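You operate a simulated robot arm through the tools that you are given. There is no shell and no other tool. Be economical: measure what you need, move in short steps, check, and stop when the job is done.

You are at the controls of a simulated robot arm. One attempt, no reset.

Task
Take the apple juice carton from the top of the hall table and put it on top of the green apple there.

Only the result counts: the job must be done as asked and must still hold three seconds after the hand-in. Knocking over, shifting, dropping, spilling or breaking anything else fails it.

Robot
A 6-joint arm with a two-finger parallel gripper, fixed in place. Base frame: the origin is at the foot of the arm, x ahead of it, y to its left, z up; the work surface is at about z = 0. Lengths are in mm, angles in degrees, forces in N, time in s.
With the tool pointing down near the work surface it reaches from about 140 to 580 mm from the base axis. Its first joint turns from -66.0 to 66.0 degrees. Payload 2.1 kg.
The TCP is the grasp point between the finger pads, 30 mm short of the fingertips. In the tool frame z runs along the fingers and y along their closing line. Largest opening 94 mm; finger width 28, thickness 10; the body of the gripper, 50 by 96 mm, starts 55 mm behind the TCP.
Orientation is that of the tool frame in the base frame, as a unit quaternion [w, x, y, z]. With the fingers straight down and closing along the base's y, the tool's x points along the base's -x, its y along +y and its z along -z.

Tools
- The arm moves only by the tool step_arm. Its argument "increments" is a list of rows, each a list of 2 entries, a list of its own where there are three numbers: the shift along the tool's x, y, z in mm, then the turn about the tool's z in rad. In form: [[[dx, dy, dz], spin], ...]. A call has 1 to 20 rows; each row is the pose to reach, as a shift and turn from the pose commanded when the call began, along the tool's axes at that moment. "gripper" is the opening, from 0 (shut) to 1 (fully open), set as the call begins (left out, the last holds). A row lasts 0.2 s, in which the tool goes at most 50 mm and 8.6 degrees; a call with a longer step from one row to the next is refused whole, and so is a gripper value outside its range. A pose out of reach is approached as far as the arm can. The call stops where the force on the tool passes 40 N (or 10 N more than at its start, if that is more) or the arm is blocked; 0.2 s more then pass. The fingers move at their own pace (about 72 mm/s each) and stop on an object; they squeeze with about 25 N. The grip force told is the motor's: it shows also when the fingers shut on nothing. Time passes only in rows, and 0.2 s behind the last, so rows that repeat a pose let the fingers close. It gives the time, the measured TCP pose, the force on the tool (base axes), the opening and the grip force at its end, in the units of the frame above (readings bear some noise).
- Cameras (640 x 400 px; columns grow to the right, rows downward): "scene" is fixed at [17.7, -353.4, 496.6]; the picture's right is [0.98, -0.22, 0.00], its down [-0.10, -0.46, -0.88] and it looks along [0.19, 0.86, -0.47] (base axes); focal length 344 px, centre (320, 200). "wrist" rides on the gripper at [-37, 0, -58] in the tool frame; the picture's right is [0.00, -1.00, 0.00], its down [0.97, 0.00, -0.24] and it looks along [0.24, 0.00, 0.97] (tool axes); focal length 218 px, centre (320, 200).
- camera(camera): a new picture of that camera. It takes no simulated time.
- point_at(camera, pixels): there is no depth. For up to 12 entries [column, row, z] of the newest picture of that camera ("zoom" is the newest enlarged one), the place [x, y] in the base frame at which the ray of that pixel passes the height z, good to about 3 mm. It takes no simulated time.
- close_up(camera, box): a new picture of the part [left, top, right, bottom] of that camera's present view, enlarged. It takes no simulated time.
- hand_in(): hands the job in; it is judged then, once.

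Go step by step. Measure first, check grasps and placings, and put right what went wrong. The budget is 60 turns and 30 pictures, counting those below and the enlarged ones. Unless the task says otherwise, let go and move clear before handing in, and close with one line.

The tools are called as name(argument=value, ...) on one line, values as JSON. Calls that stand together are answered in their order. step_arm: Moves the arm, as the interface text tells. Its arguments: {"type":"object","properties":{"increments":{"type":"array"},"gripper":{"type":"number"}},"required":["increments"]} The other tools are called the same way: camera (camera) takes a picture; point_at (camera, pixels) gives the place at which the rays of pixels pass given heights; close_up (camera, box) takes an enlarged picture of a part of a camera's view; hand_in () hands the job in.

At the start:

```text
t: 0.0
tool_pos: [292.4, 195.4, 289.3]
tcp_rot: [0.001, 0.0, 1.0, 0.0]
ft_force: [0.0, -0.5, 0.3]
finger_gap: 94.3
gripper_force: 0.1
```

scene: 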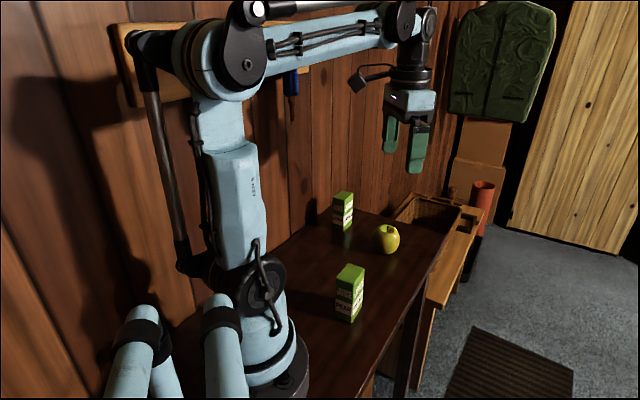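
wrist: 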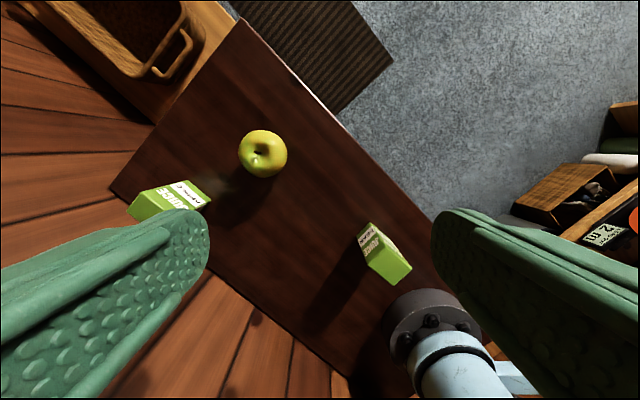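

Two green cartons are visible, at scene pixels (343,210) and (350,292), with the apple at (388,239). I'll enlarge both to read the labels.

close_up(camera="scene", box=[300, 180, 420, 255])

close_up(camera="scene", box=[300, 255, 412, 325])

close_up(camera="wrist", box=[110, 110, 302, 230])

close_up(camera="wrist", box=[320, 200, 448, 280])

```text
5.33 times, centred on (360, 218) of scene
```

zoom: 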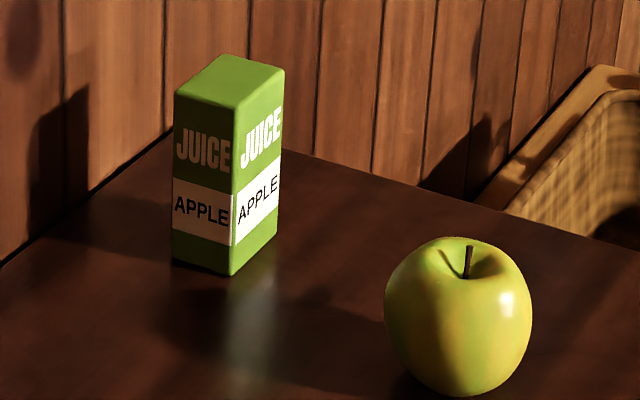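

```text
5.71 times, centred on (356, 290) of scene
```

zoom: 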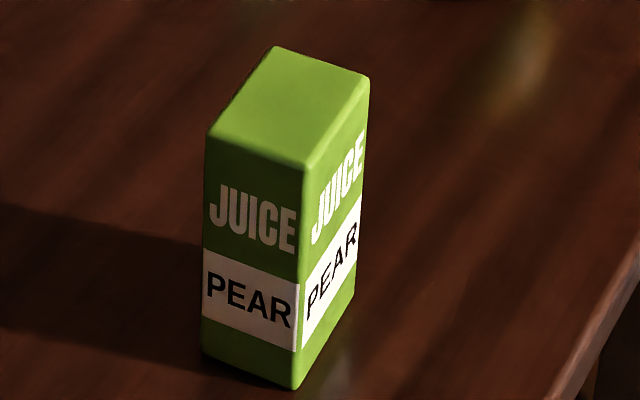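

```text
3.33 times, centred on (206, 170) of wrist
```

zoom: 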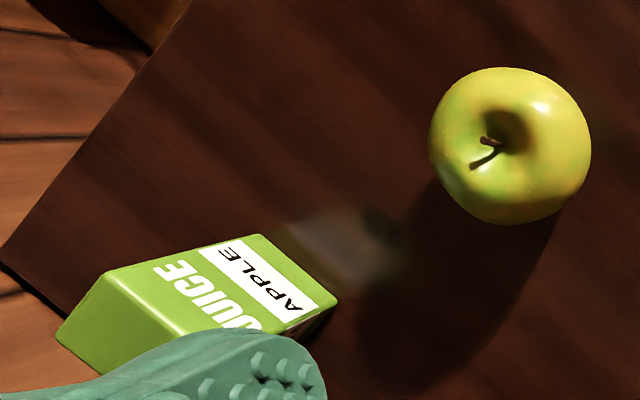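

```text
5.00 times, centred on (384, 240) of wrist
```

zoom: 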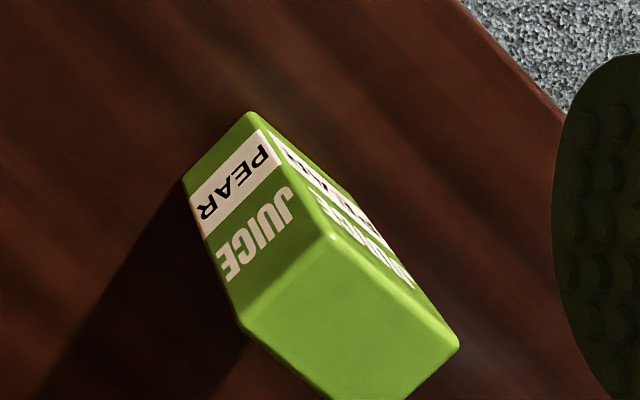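

The far carton, at scene (343,210), is APPLE and the near one is PEAR. I'll measure the apple carton's corners and the fruit.

point_at(camera="scene", pixels=[[343.5, 231.6, 0], [332.25, 229.1, 0], [351.9, 224.1, 0], [344.1, 200.3, 90], [332.6, 198, 90], [353.3, 193.1, 90], [341.6, 190.3, 90], [344.1, 200.3, 80], [385.9, 239.6, 35], [385.9, 254.4, 0], [372.2, 239.6, 35], [399.7, 239.6, 35]])

point_at(camera="wrist", pixels=[[262.5, 153.5, 35], [257, 153, 60], [238.5, 155, 35], [287.5, 153, 35], [263, 130, 35], [262, 177.5, 35]])

```text
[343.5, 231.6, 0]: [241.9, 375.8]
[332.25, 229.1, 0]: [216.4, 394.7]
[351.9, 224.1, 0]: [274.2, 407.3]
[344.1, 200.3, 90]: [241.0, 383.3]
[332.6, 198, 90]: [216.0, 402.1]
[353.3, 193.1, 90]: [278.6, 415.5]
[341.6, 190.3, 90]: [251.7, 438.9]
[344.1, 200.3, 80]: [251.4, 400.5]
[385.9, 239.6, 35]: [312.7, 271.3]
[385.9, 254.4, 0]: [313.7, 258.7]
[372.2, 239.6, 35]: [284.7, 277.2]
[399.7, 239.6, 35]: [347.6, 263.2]
```

```text
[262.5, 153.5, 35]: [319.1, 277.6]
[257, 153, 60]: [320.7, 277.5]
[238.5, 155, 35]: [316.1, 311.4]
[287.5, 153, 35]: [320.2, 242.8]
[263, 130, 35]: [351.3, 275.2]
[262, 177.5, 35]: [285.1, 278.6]
```

The apple carton is about 33×50×94 mm, centred near (243,403), and the apple is near (316,275). Next I'll measure the wall edge through wrist pixels (110,187) and (350,380), to see how much room the gripper has.

point_at(camera="wrist", pixels=[[110, 187, 0], [215, 275, 0], [350, 380, 0], [242, 17, 0]])

step_arm(increments=[[[0, 30, 0], 0.14], [[20, 70, 0], 0.28], [[40, 105, 0], 0.42], [[60, 135, 0], 0.55], [[80, 160, 0], 0.68], [[80, 160, 0], 0.8]], gripper=1)

```text
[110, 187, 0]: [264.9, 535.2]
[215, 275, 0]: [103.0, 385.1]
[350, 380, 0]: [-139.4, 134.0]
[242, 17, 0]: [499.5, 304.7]
```

```text
t: 1.1
tool_pos: [226.4, 334.1, 289.8]
tcp_rot: [0.003, 0.293, 0.956, -0.007]
ft_force: [6.0, -7.5, 5.1]
finger_gap: 94.0
gripper_force: 0.1
stopped in row 5: the force on the tool passed its limit (the readings are from after the stop); the commanded pose is now the measured one
```

The arm stopped on contact at (226,334,290), with the wall line about 120 mm beyond the TCP. I'll check both cameras to see what it touched.

camera(camera="scene")

camera(camera="wrist")

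```text
23 pictures are left
```

scene: 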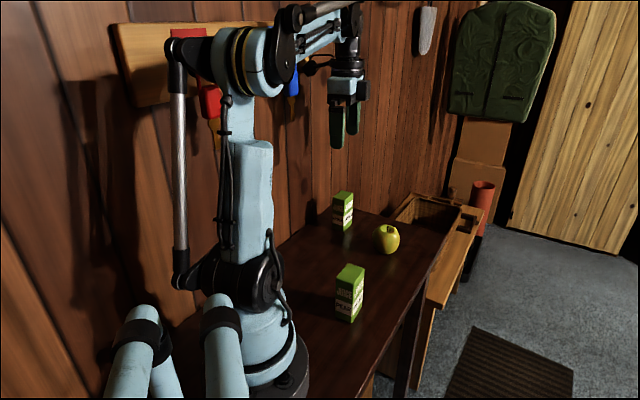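

```text
22 pictures are left
```

wrist: 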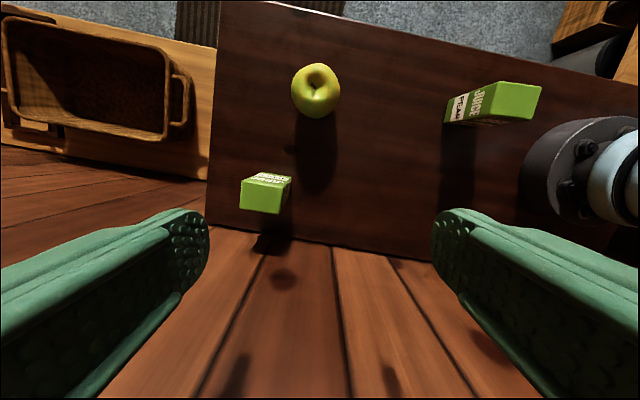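

The force points away from the wall, along (0.62,-0.78), so something on the wall side touched the gripper or wrist. I'll look at that area enlarged.

close_up(camera="scene", box=[150, 0, 450, 187])

close_up(camera="scene", box=[290, 40, 402, 110])

```text
2.13 times, centred on (300, 94) of scene
```

zoom: 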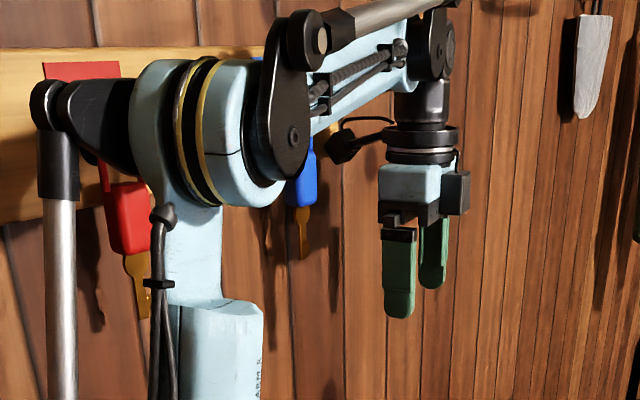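

```text
5.71 times, centred on (346, 75) of scene
```

zoom: 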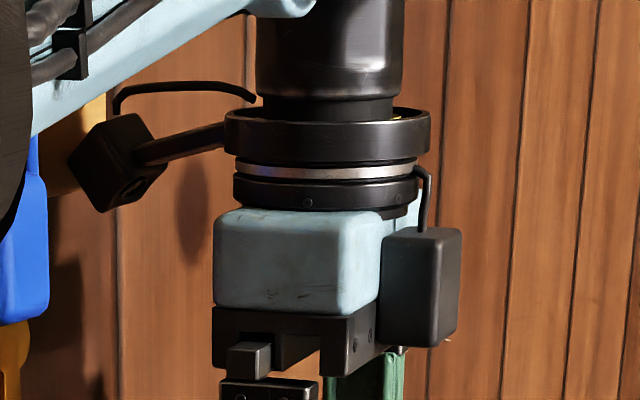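

A black cube on a stalk sticks out about 100 mm toward tool +x, zoom pixel (115,165), and it faces the wall after my positive spin. I'll back straight off along tool -x, then turn the other way so that the stalk runs parallel to the wall.

step_arm(increments=[[[-15, 0, 0], 0], [[-40, 0, 0], 0], [[-70, 0, 0], 0], [[-90, 0, 0], 0], [[-90, 0, 0], 0]])

close_up(camera="scene", box=[150, 0, 450, 187])

```text
t: 2.3
tool_pos: [300.9, 284.7, 292.6]
tcp_rot: [0.003, 0.293, 0.956, -0.007]
ft_force: [0.1, -0.6, -0.5]
finger_gap: 94.2
gripper_force: 0.1
```

```text
2.13 times, centred on (300, 94) of scene
```

zoom: 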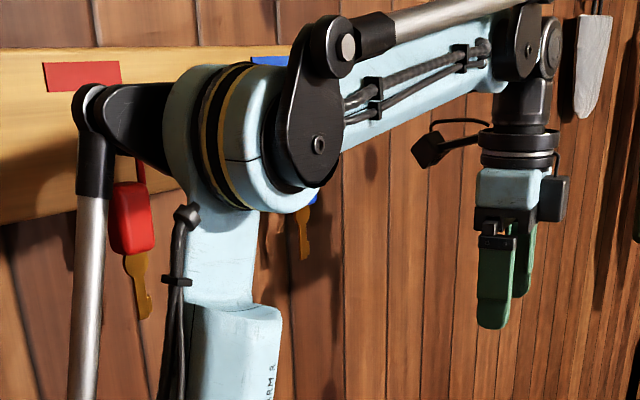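

The arm is free, forces are near zero and the hanging keys haven't moved. I'll spin about -1.34 rad in place.

step_arm(increments=[[[0, 0, 0], -0.14], [[0, 0, 0], -0.28], [[0, 0, 0], -0.42], [[0, 0, 0], -0.56], [[0, 0, 0], -0.7], [[0, 0, 0], -0.84], [[0, 0, 0], -0.98], [[0, 0, 0], -1.12], [[0, 0, 0], -1.26], [[0, 0, 0], -1.35], [[0, 0, 0], -1.35]])

camera(camera="wrist")

```text
t: 4.7
tool_pos: [300.3, 283.6, 292.0]
tcp_rot: [-0.002, -0.369, 0.929, -0.007]
ft_force: [-1.0, 0.1, 0.5]
finger_gap: 94.0
gripper_force: 0.2
```

```text
18 pictures are left
```

wrist: 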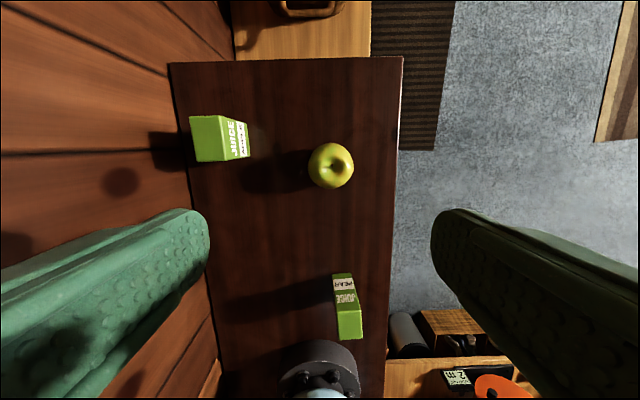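

The stalk is now parallel to the wall. The carton is at wrist (220,138) and the apple at (331,165), so I'll enlarge for precise measurement.

close_up(camera="wrist", box=[180, 95, 372, 215])

```text
3.33 times, centred on (276, 155) of wrist
```

zoom: 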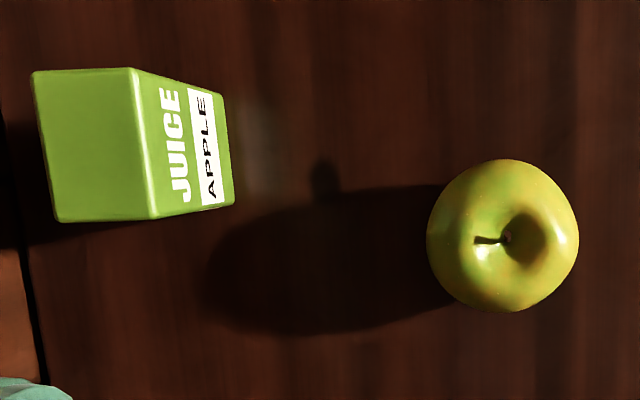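

point_at(camera="zoom", pixels=[[32, 72, 94], [131, 68, 94], [154, 219, 94], [56, 222, 94], [223, 95, 0], [234, 204, 0], [503, 235, 35], [428, 235, 35], [579, 235, 35], [503, 160, 35], [503, 312, 35], [508, 237, 60]])

```text
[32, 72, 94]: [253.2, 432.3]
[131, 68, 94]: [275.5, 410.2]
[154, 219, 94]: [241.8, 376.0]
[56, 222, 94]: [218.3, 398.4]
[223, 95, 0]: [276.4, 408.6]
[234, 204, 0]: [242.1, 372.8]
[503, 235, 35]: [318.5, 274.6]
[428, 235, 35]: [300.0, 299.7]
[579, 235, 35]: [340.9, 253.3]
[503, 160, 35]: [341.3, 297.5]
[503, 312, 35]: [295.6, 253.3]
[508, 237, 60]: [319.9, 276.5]
```

The carton is centred at (247.2,404.2) with its short side along 135°, and the apple is at about (319,275.5). I'll move over the carton at z≈200.

step_arm(increments=[[[0, 0, 30], 0], [[0, 0, 60], 0], [[-8, 24, 80], -0.028], [[-16, 50, 90], -0.028], [[-25, 76, 92], -0.028], [[-35, 102, 92], -0.028], [[-44.1, 124, 92], -0.028], [[-44.1, 124, 92], -0.028]], gripper=0.75)

camera(camera="wrist")

```text
t: 6.5
tool_pos: [250.2, 403.6, 199.0]
tcp_rot: [-0.002, -0.383, 0.924, -0.007]
ft_force: [-0.2, -0.7, 0.4]
finger_gap: 70.5
gripper_force: 0.2
```

```text
16 pictures are left
```

wrist: 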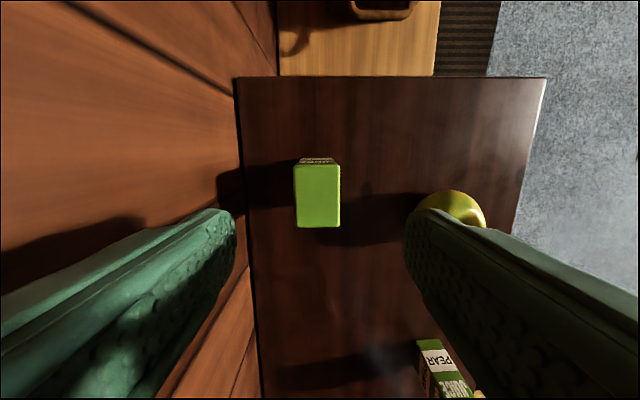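

point_at(camera="wrist", pixels=[[294, 165, 94], [341, 164, 94], [341, 226, 94], [298, 227, 94]])

```text
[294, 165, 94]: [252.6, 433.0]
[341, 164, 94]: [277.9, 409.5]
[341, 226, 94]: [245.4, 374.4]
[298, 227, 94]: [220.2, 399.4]
```

The TCP lies within about 1.5 mm of the carton's centre, (249,404). I'll descend to z≈60 with a small correction for tool tilt.

step_arm(increments=[[[-0.9, 2.5, 25], 0], [[-0.9, 2.5, 50], 0], [[-0.9, 2.5, 75], 0], [[-0.9, 2.5, 100], 0], [[-0.9, 2.5, 120], 0], [[-0.9, 2.5, 139], 0], [[-0.9, 2.5, 139], 0]])

camera(camera="wrist")

```text
t: 8.1
tool_pos: [245.8, 403.5, 58.3]
tcp_rot: [-0.001, -0.382, 0.924, -0.007]
ft_force: [0.8, 0.2, 0.0]
finger_gap: 70.7
gripper_force: 0.0
```

```text
15 pictures are left
```

wrist: 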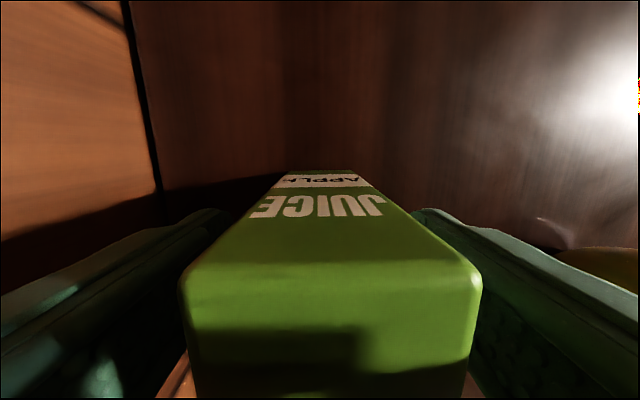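

The carton sits between the fingers, nearly centred (columns 180–480). I'll close on it.

step_arm(increments=[[[0, 0, 0], 0], [[0, 0, 0], 0], [[0, 0, 0], 0], [[0, 0, 0], 0]], gripper=0)

step_arm(increments=[[[0, 0, -10], 0], [[0, 0, -30], 0], [[0, 0, -55], 0], [[0, 0, -80], 0], [[0, 0, -105], 0], [[0, 0, -125], 0], [[0, 0, -125], 0]])

camera(camera="wrist")

close_up(camera="scene", box=[280, 120, 440, 260])

```text
t: 9.1
tool_pos: [247.7, 403.8, 58.3]
tcp_rot: [-0.002, -0.382, 0.924, -0.007]
ft_force: [0.5, 0.7, -0.4]
finger_gap: 40.1
gripper_force: 24.4
```

```text
t: 10.7
tool_pos: [246.5, 406.7, 183.2]
tcp_rot: [-0.002, -0.381, 0.924, -0.007]
ft_force: [-0.2, -0.3, -1.5]
finger_gap: 40.3
gripper_force: 25.1
```

```text
14 pictures are left
```

wrist: 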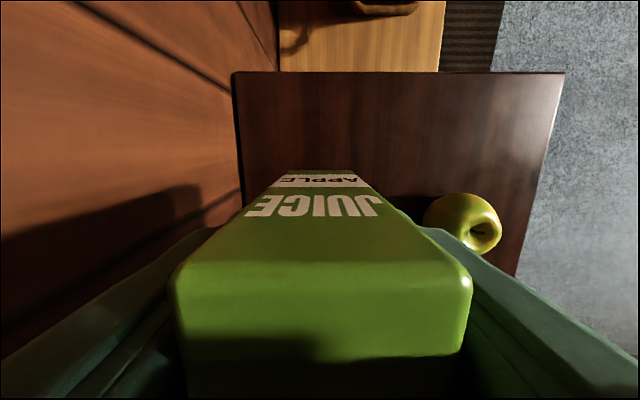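

```text
2.86 times, centred on (360, 190) of scene
```

zoom: 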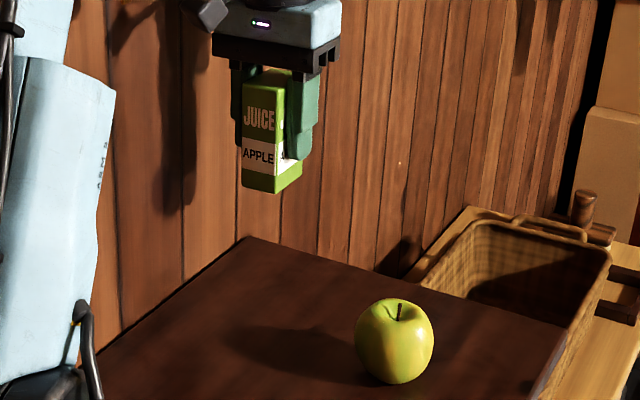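

The carton is held firmly (25 N) and is roughly centred on the TCP, with its bottom about 58 mm below it. The apple's rim should be near z≈64 at (319.5,275.5), so I'll carry the carton over it at the present height.

step_arm(increments=[[[2, -7, -5], 0], [[7, -25, -8], 0], [[14, -50, -8], 0], [[21, -75, -8], 0], [[28, -100, -8], 0], [[35, -124, -8], 0], [[39, -139, -8], 0], [[40.6, -144.4, -8], 0], [[40.6, -144.4, -8], 0], [[40.6, -144.4, -8], 0]])

close_up(camera="scene", box=[320, 130, 464, 264])

camera(camera="wrist")

```text
t: 12.9
tool_pos: [318.4, 276.0, 193.7]
tcp_rot: [-0.001, -0.382, 0.924, -0.007]
ft_force: [0.2, -1.1, -3.0]
finger_gap: 40.0
gripper_force: 25.0
```

```text
2.99 times, centred on (392, 197) of scene
```

zoom: 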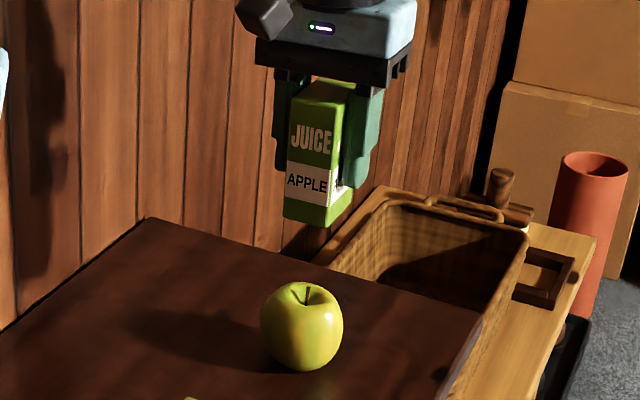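

```text
11 pictures are left
```

wrist: 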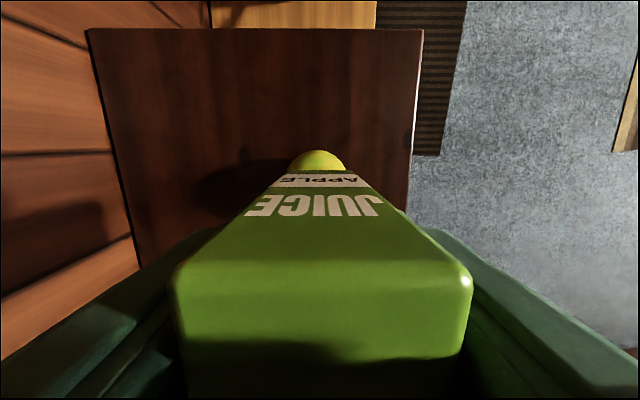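

The carton hangs above the apple. I'll compare its bottom corners (zoom (283,218), (325,227), (353,192)) with the stem base.

close_up(camera="scene", box=[348, 150, 444, 210])

close_up(camera="scene", box=[348, 210, 428, 260])

```text
6.67 times, centred on (396, 180) of scene
```

zoom: 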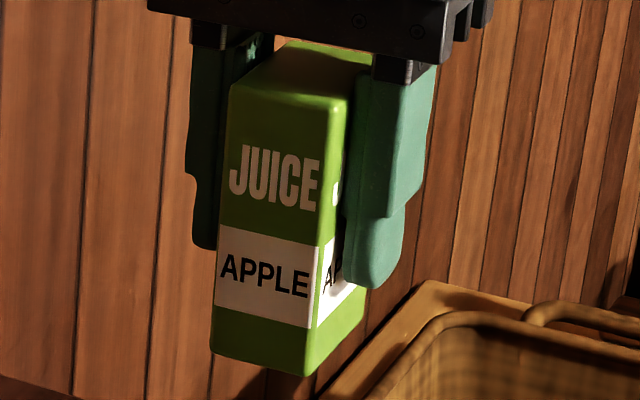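

```text
8.00 times, centred on (388, 235) of scene
```

zoom: 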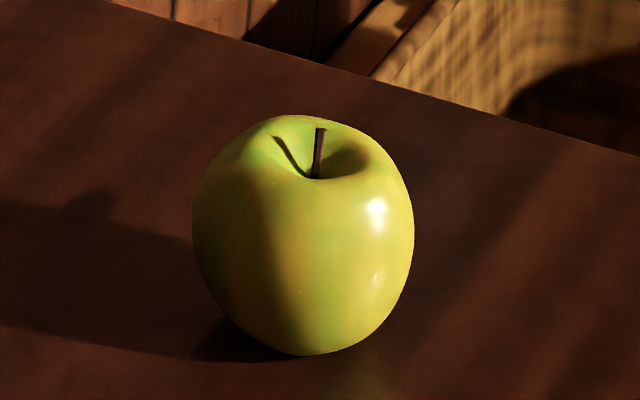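

point_at(camera="scene", pixels=[[379.65, 202.5, 135.4], [393.6, 206.55, 135.4], [402.6, 197.7, 135.4], [387.4, 232, 52], [388, 226, 65], [385.5, 225, 62], [380.5, 229, 62], [387.4, 232.5, 60], [396.8, 229.5, 60], [372, 239, 35], [399.8, 239, 35]])

```text
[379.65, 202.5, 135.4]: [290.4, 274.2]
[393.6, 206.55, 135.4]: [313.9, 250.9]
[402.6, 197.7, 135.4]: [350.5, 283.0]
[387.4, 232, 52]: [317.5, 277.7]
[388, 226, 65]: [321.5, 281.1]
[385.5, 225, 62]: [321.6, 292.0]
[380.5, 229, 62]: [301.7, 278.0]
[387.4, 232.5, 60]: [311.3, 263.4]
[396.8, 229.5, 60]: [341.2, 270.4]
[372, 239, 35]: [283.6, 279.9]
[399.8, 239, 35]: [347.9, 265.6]
```

The carton bottom's centre is (320.5,278.6) and the apple's dimple centre about (319,277.5), so they line up. I'll descend to about 9 mm above the expected contact.

step_arm(increments=[[[0, 0, 15], 0], [[-0.3, 0.3, 30], 0], [[-0.5, 0.5, 45], 0], [[-0.7, 0.7, 55], 0], [[-0.7, 0.7, 62], 0], [[-0.7, 0.7, 62], 0]])

close_up(camera="scene", box=[340, 180, 436, 260])

```text
t: 14.3
tool_pos: [321.3, 276.0, 132.4]
tcp_rot: [-0.001, -0.382, 0.924, -0.007]
ft_force: [0.7, -0.2, -2.5]
finger_gap: 39.9
gripper_force: 25.3
```

```text
5.00 times, centred on (388, 220) of scene
```

zoom: 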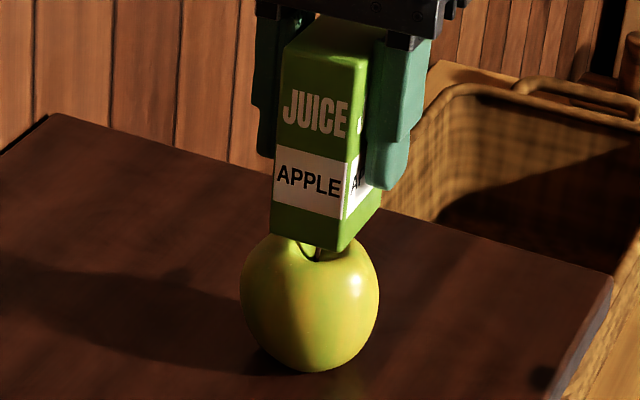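

The carton appears about 2–3 mm to the right of the dimple, so I'll shift it that much and lower it gently while watching the force.

step_arm(increments=[[[1.4, 2.1, 0], 0], [[1.4, 2.1, 2], 0], [[1.4, 2.1, 4], 0], [[1.4, 2.1, 5], 0], [[1.4, 2.1, 5], 0]])

step_arm(increments=[[[0, 0, 1], 0], [[0, 0, 2], 0], [[0, 0, 2], 0]])

```text
t: 15.5
tool_pos: [317.5, 275.5, 127.4]
tcp_rot: [-0.002, -0.382, 0.924, -0.008]
ft_force: [-0.4, 0.1, -1.9]
finger_gap: 40.1
gripper_force: 24.9
```

```text
t: 16.3
tool_pos: [317.8, 276.6, 124.7]
tcp_rot: [-0.001, -0.382, 0.924, -0.008]
ft_force: [0.5, -0.2, -1.2]
finger_gap: 40.2
gripper_force: 25.3
```

Still no contact: force z is about -1.2 to -1.9 N, which is just the carton's weight. I'll go on in 1 mm steps.

step_arm(increments=[[[0, 0, 1], 0], [[0, 0, 1], 0]])

close_up(camera="scene", box=[348, 195, 428, 255])

```text
t: 16.9
tool_pos: [318.2, 276.5, 123.8]
tcp_rot: [-0.002, -0.382, 0.924, -0.007]
ft_force: [0.7, -0.3, -1.9]
finger_gap: 40.5
gripper_force: 25.6
```

```text
6.67 times, centred on (388, 225) of scene
```

zoom: 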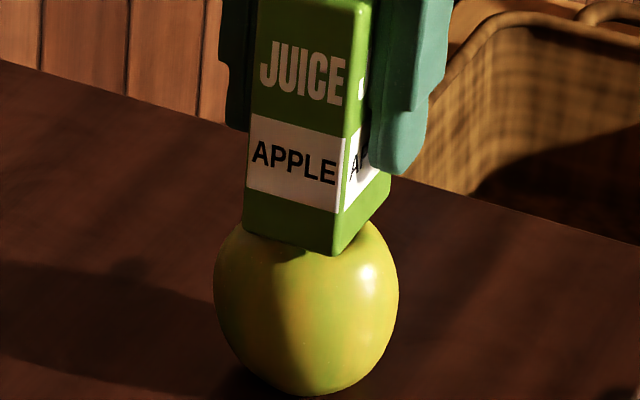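

It's very close to the rim. Continuing in 1 mm steps.

step_arm(increments=[[[0, 0, 1], 0], [[0, 0, 1], 0]])

step_arm(increments=[[[0, 0, 1], 0], [[0, 0, 1], 0]])

```text
t: 17.5
tool_pos: [318.3, 275.1, 123.7]
tcp_rot: [-0.001, -0.382, 0.924, -0.007]
ft_force: [0.2, 0.1, -1.4]
finger_gap: 40.6
gripper_force: 25.2
```

```text
t: 18.1
tool_pos: [317.0, 275.8, 120.7]
tcp_rot: [-0.002, -0.381, 0.925, -0.007]
ft_force: [-0.3, 0.2, -2.9]
finger_gap: 40.2
gripper_force: 24.9
```

step_arm(increments=[[[0, 0, 1], 0], [[0, 0, 1], 0]])

step_arm(increments=[[[0, 0, 0.8], 0], [[0, 0, 0.8], 0]])

```text
t: 18.7
tool_pos: [317.1, 275.6, 122.2]
tcp_rot: [-0.002, -0.382, 0.924, -0.008]
ft_force: [0.4, 0.4, -1.9]
finger_gap: 40.1
gripper_force: 25.4
```

```text
t: 19.3
tool_pos: [318.4, 274.6, 120.3]
tcp_rot: [-0.002, -0.382, 0.924, -0.007]
ft_force: [0.0, -0.2, -2.9]
finger_gap: 40.2
gripper_force: 25.1
```

step_arm(increments=[[[0, 0, 1], 0], [[0, 0, 1], 0]])

step_arm(increments=[[[0, 0, 0.8], 0], [[0, 0, 0.8], 0]])

close_up(camera="scene", box=[348, 195, 428, 255])

```text
t: 19.9
tool_pos: [319.5, 274.4, 120.4]
tcp_rot: [-0.002, -0.381, 0.924, -0.007]
ft_force: [0.1, -0.2, -2.0]
finger_gap: 40.3
gripper_force: 24.7
```

```text
t: 20.5
tool_pos: [317.9, 274.7, 119.1]
tcp_rot: [-0.001, -0.382, 0.924, -0.007]
ft_force: [0.7, 0.1, -2.0]
finger_gap: 40.4
gripper_force: 24.7
```

```text
6.67 times, centred on (388, 225) of scene
```

zoom: 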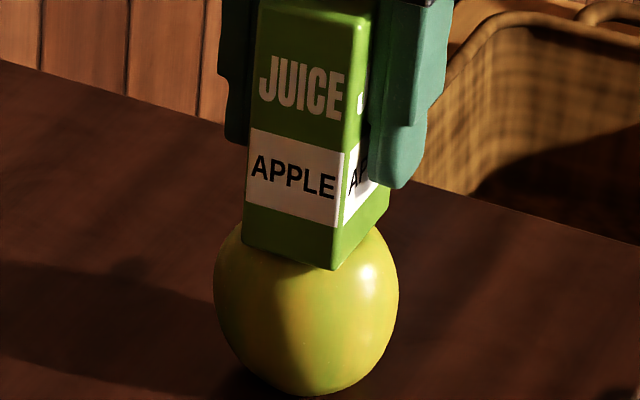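

point_at(camera="zoom", pixels=[[242, 245, 61], [332, 270, 61], [389, 210, 61], [214, 290, 33], [398, 290, 33]])

step_arm(increments=[[[0, 0, 0.8], 0], [[0, 0, 0.8], 0]])

```text
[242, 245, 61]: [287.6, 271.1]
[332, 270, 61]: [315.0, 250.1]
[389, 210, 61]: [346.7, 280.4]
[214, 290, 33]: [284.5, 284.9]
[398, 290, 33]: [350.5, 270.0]
```

```text
t: 21.1
tool_pos: [317.4, 275.1, 117.0]
tcp_rot: [-0.002, -0.381, 0.925, -0.008]
ft_force: [0.2, -1.8, 20.9]
finger_gap: 40.2
gripper_force: 24.7
```

Contact: the force jumped to +21 N at z≈117.5. I'll ease up by half a millimetre, so that the release is gentle.

step_arm(increments=[[[0, 0, -0.5], 0], [[0, 0, -0.5], 0]])

```text
t: 21.7
tool_pos: [317.7, 275.5, 119.1]
tcp_rot: [-0.002, -0.382, 0.924, -0.008]
ft_force: [1.1, -2.7, 19.4]
finger_gap: 40.1
gripper_force: 25.2
```

step_arm(increments=[[[0, 0, -0.5], 0], [[0, 0, -0.5], 0]])

close_up(camera="scene", box=[340, 165, 436, 255])

```text
t: 22.3
tool_pos: [317.8, 275.8, 119.4]
tcp_rot: [-0.002, -0.383, 0.924, -0.007]
ft_force: [0.6, -0.8, 8.2]
finger_gap: 40.1
gripper_force: 24.7
```

```text
4.44 times, centred on (388, 210) of scene
```

zoom: 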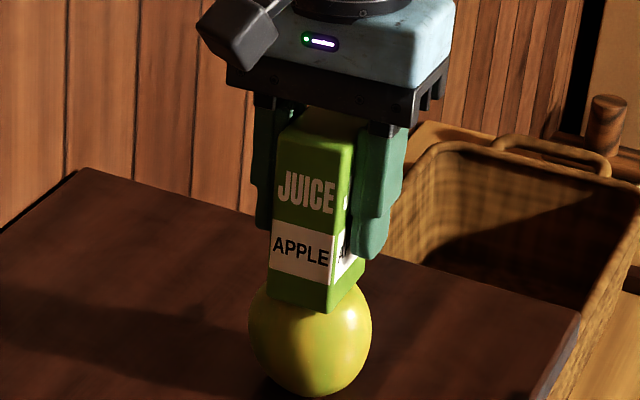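

The preload is down to 8 N and the carton sits on the apple. I'll open the fingers just a few millimetres so that I could still catch it.

step_arm(increments=[[[0, 0, 0], 0], [[0, 0, 0], 0], [[0, 0, 0], 0], [[0, 0, 0], 0], [[0, 0, 0], 0]], gripper=0.48)

close_up(camera="scene", box=[340, 165, 436, 255])

```text
t: 23.5
tool_pos: [317.6, 274.9, 118.9]
tcp_rot: [-0.002, -0.382, 0.924, -0.008]
ft_force: [0.0, -0.9, -0.7]
finger_gap: 44.9
gripper_force: 0.0
```

```text
4.44 times, centred on (388, 210) of scene
```

zoom: 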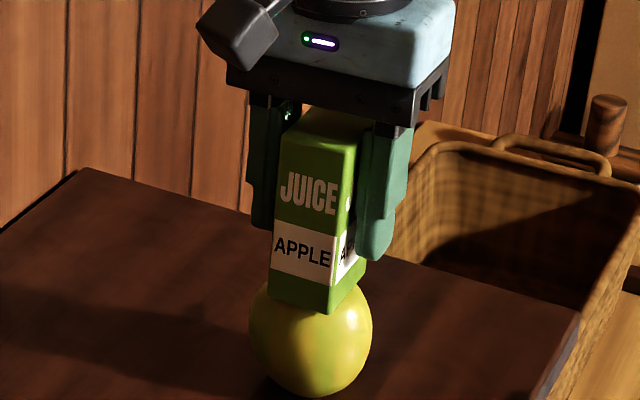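

The carton's top moved about 3 zoom pixels right, a tilt of roughly 2°: either it has settled or it's leaning on a finger. I'll open slightly more and compare.

step_arm(increments=[[[0, 0, 0], 0], [[0, 0, 0], 0], [[0, 0, 0], 0], [[0, 0, 0], 0], [[0, 0, 0], 0]], gripper=0.53)

close_up(camera="scene", box=[340, 165, 436, 255])

```text
t: 24.7
tool_pos: [318.1, 274.9, 117.8]
tcp_rot: [-0.002, -0.382, 0.924, -0.007]
ft_force: [-1.7, 0.0, 0.1]
finger_gap: 49.8
gripper_force: 0.1
```

```text
4.44 times, centred on (388, 210) of scene
```

zoom: 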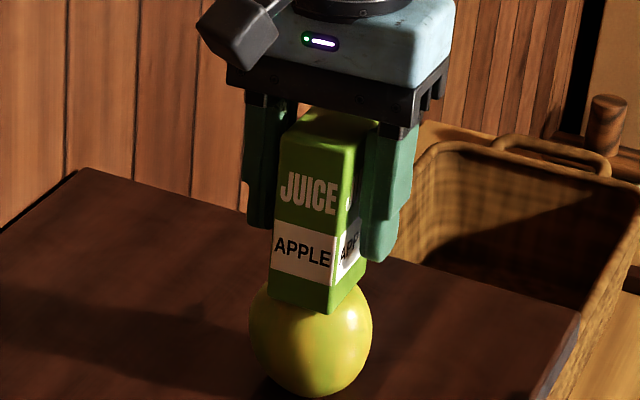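

The pose hasn't changed with the fingers clear, so the carton stands on its own. I'll open wide and rise straight up.

step_arm(increments=[[[0, 0, 0], 0], [[0, 0, 0], 0], [[0, 0, -8], 0], [[0, 0, -20], 0], [[0, 0, -40], 0], [[0, 0, -60], 0], [[0, 0, -85], 0], [[0, 0, -110], 0], [[0, 0, -130], 0], [[0, 0, -130], 0], [[0, 0, -130], 0], [[0, 0, -130], 0], [[0, 0, -130], 0], [[0, 0, -130], 0], [[0, 0, -130], 0]], gripper=0.85)

camera(camera="scene")

```text
t: 27.9
tool_pos: [317.5, 277.4, 249.3]
tcp_rot: [-0.001, -0.382, 0.924, -0.006]
ft_force: [-1.2, 0.3, 0.4]
finger_gap: 79.9
gripper_force: 0.1
```

```text
2 pictures are left
```

scene: 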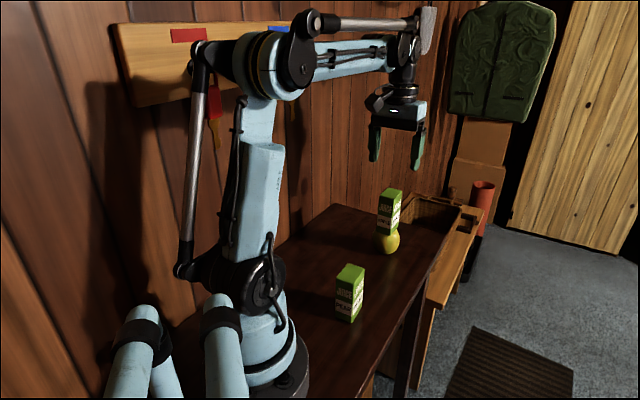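

The carton stands on the apple at scene (389,212). The gripper is clear, and the pear carton and wall items look undisturbed, so I'm handing in.

hand_in()

```text
The job is handed in.
```

The apple juice carton is standing on top of the green apple, released with the arm clear; early on the arm briefly touched something at the wall, and nothing looked moved in the pictures afterwards.
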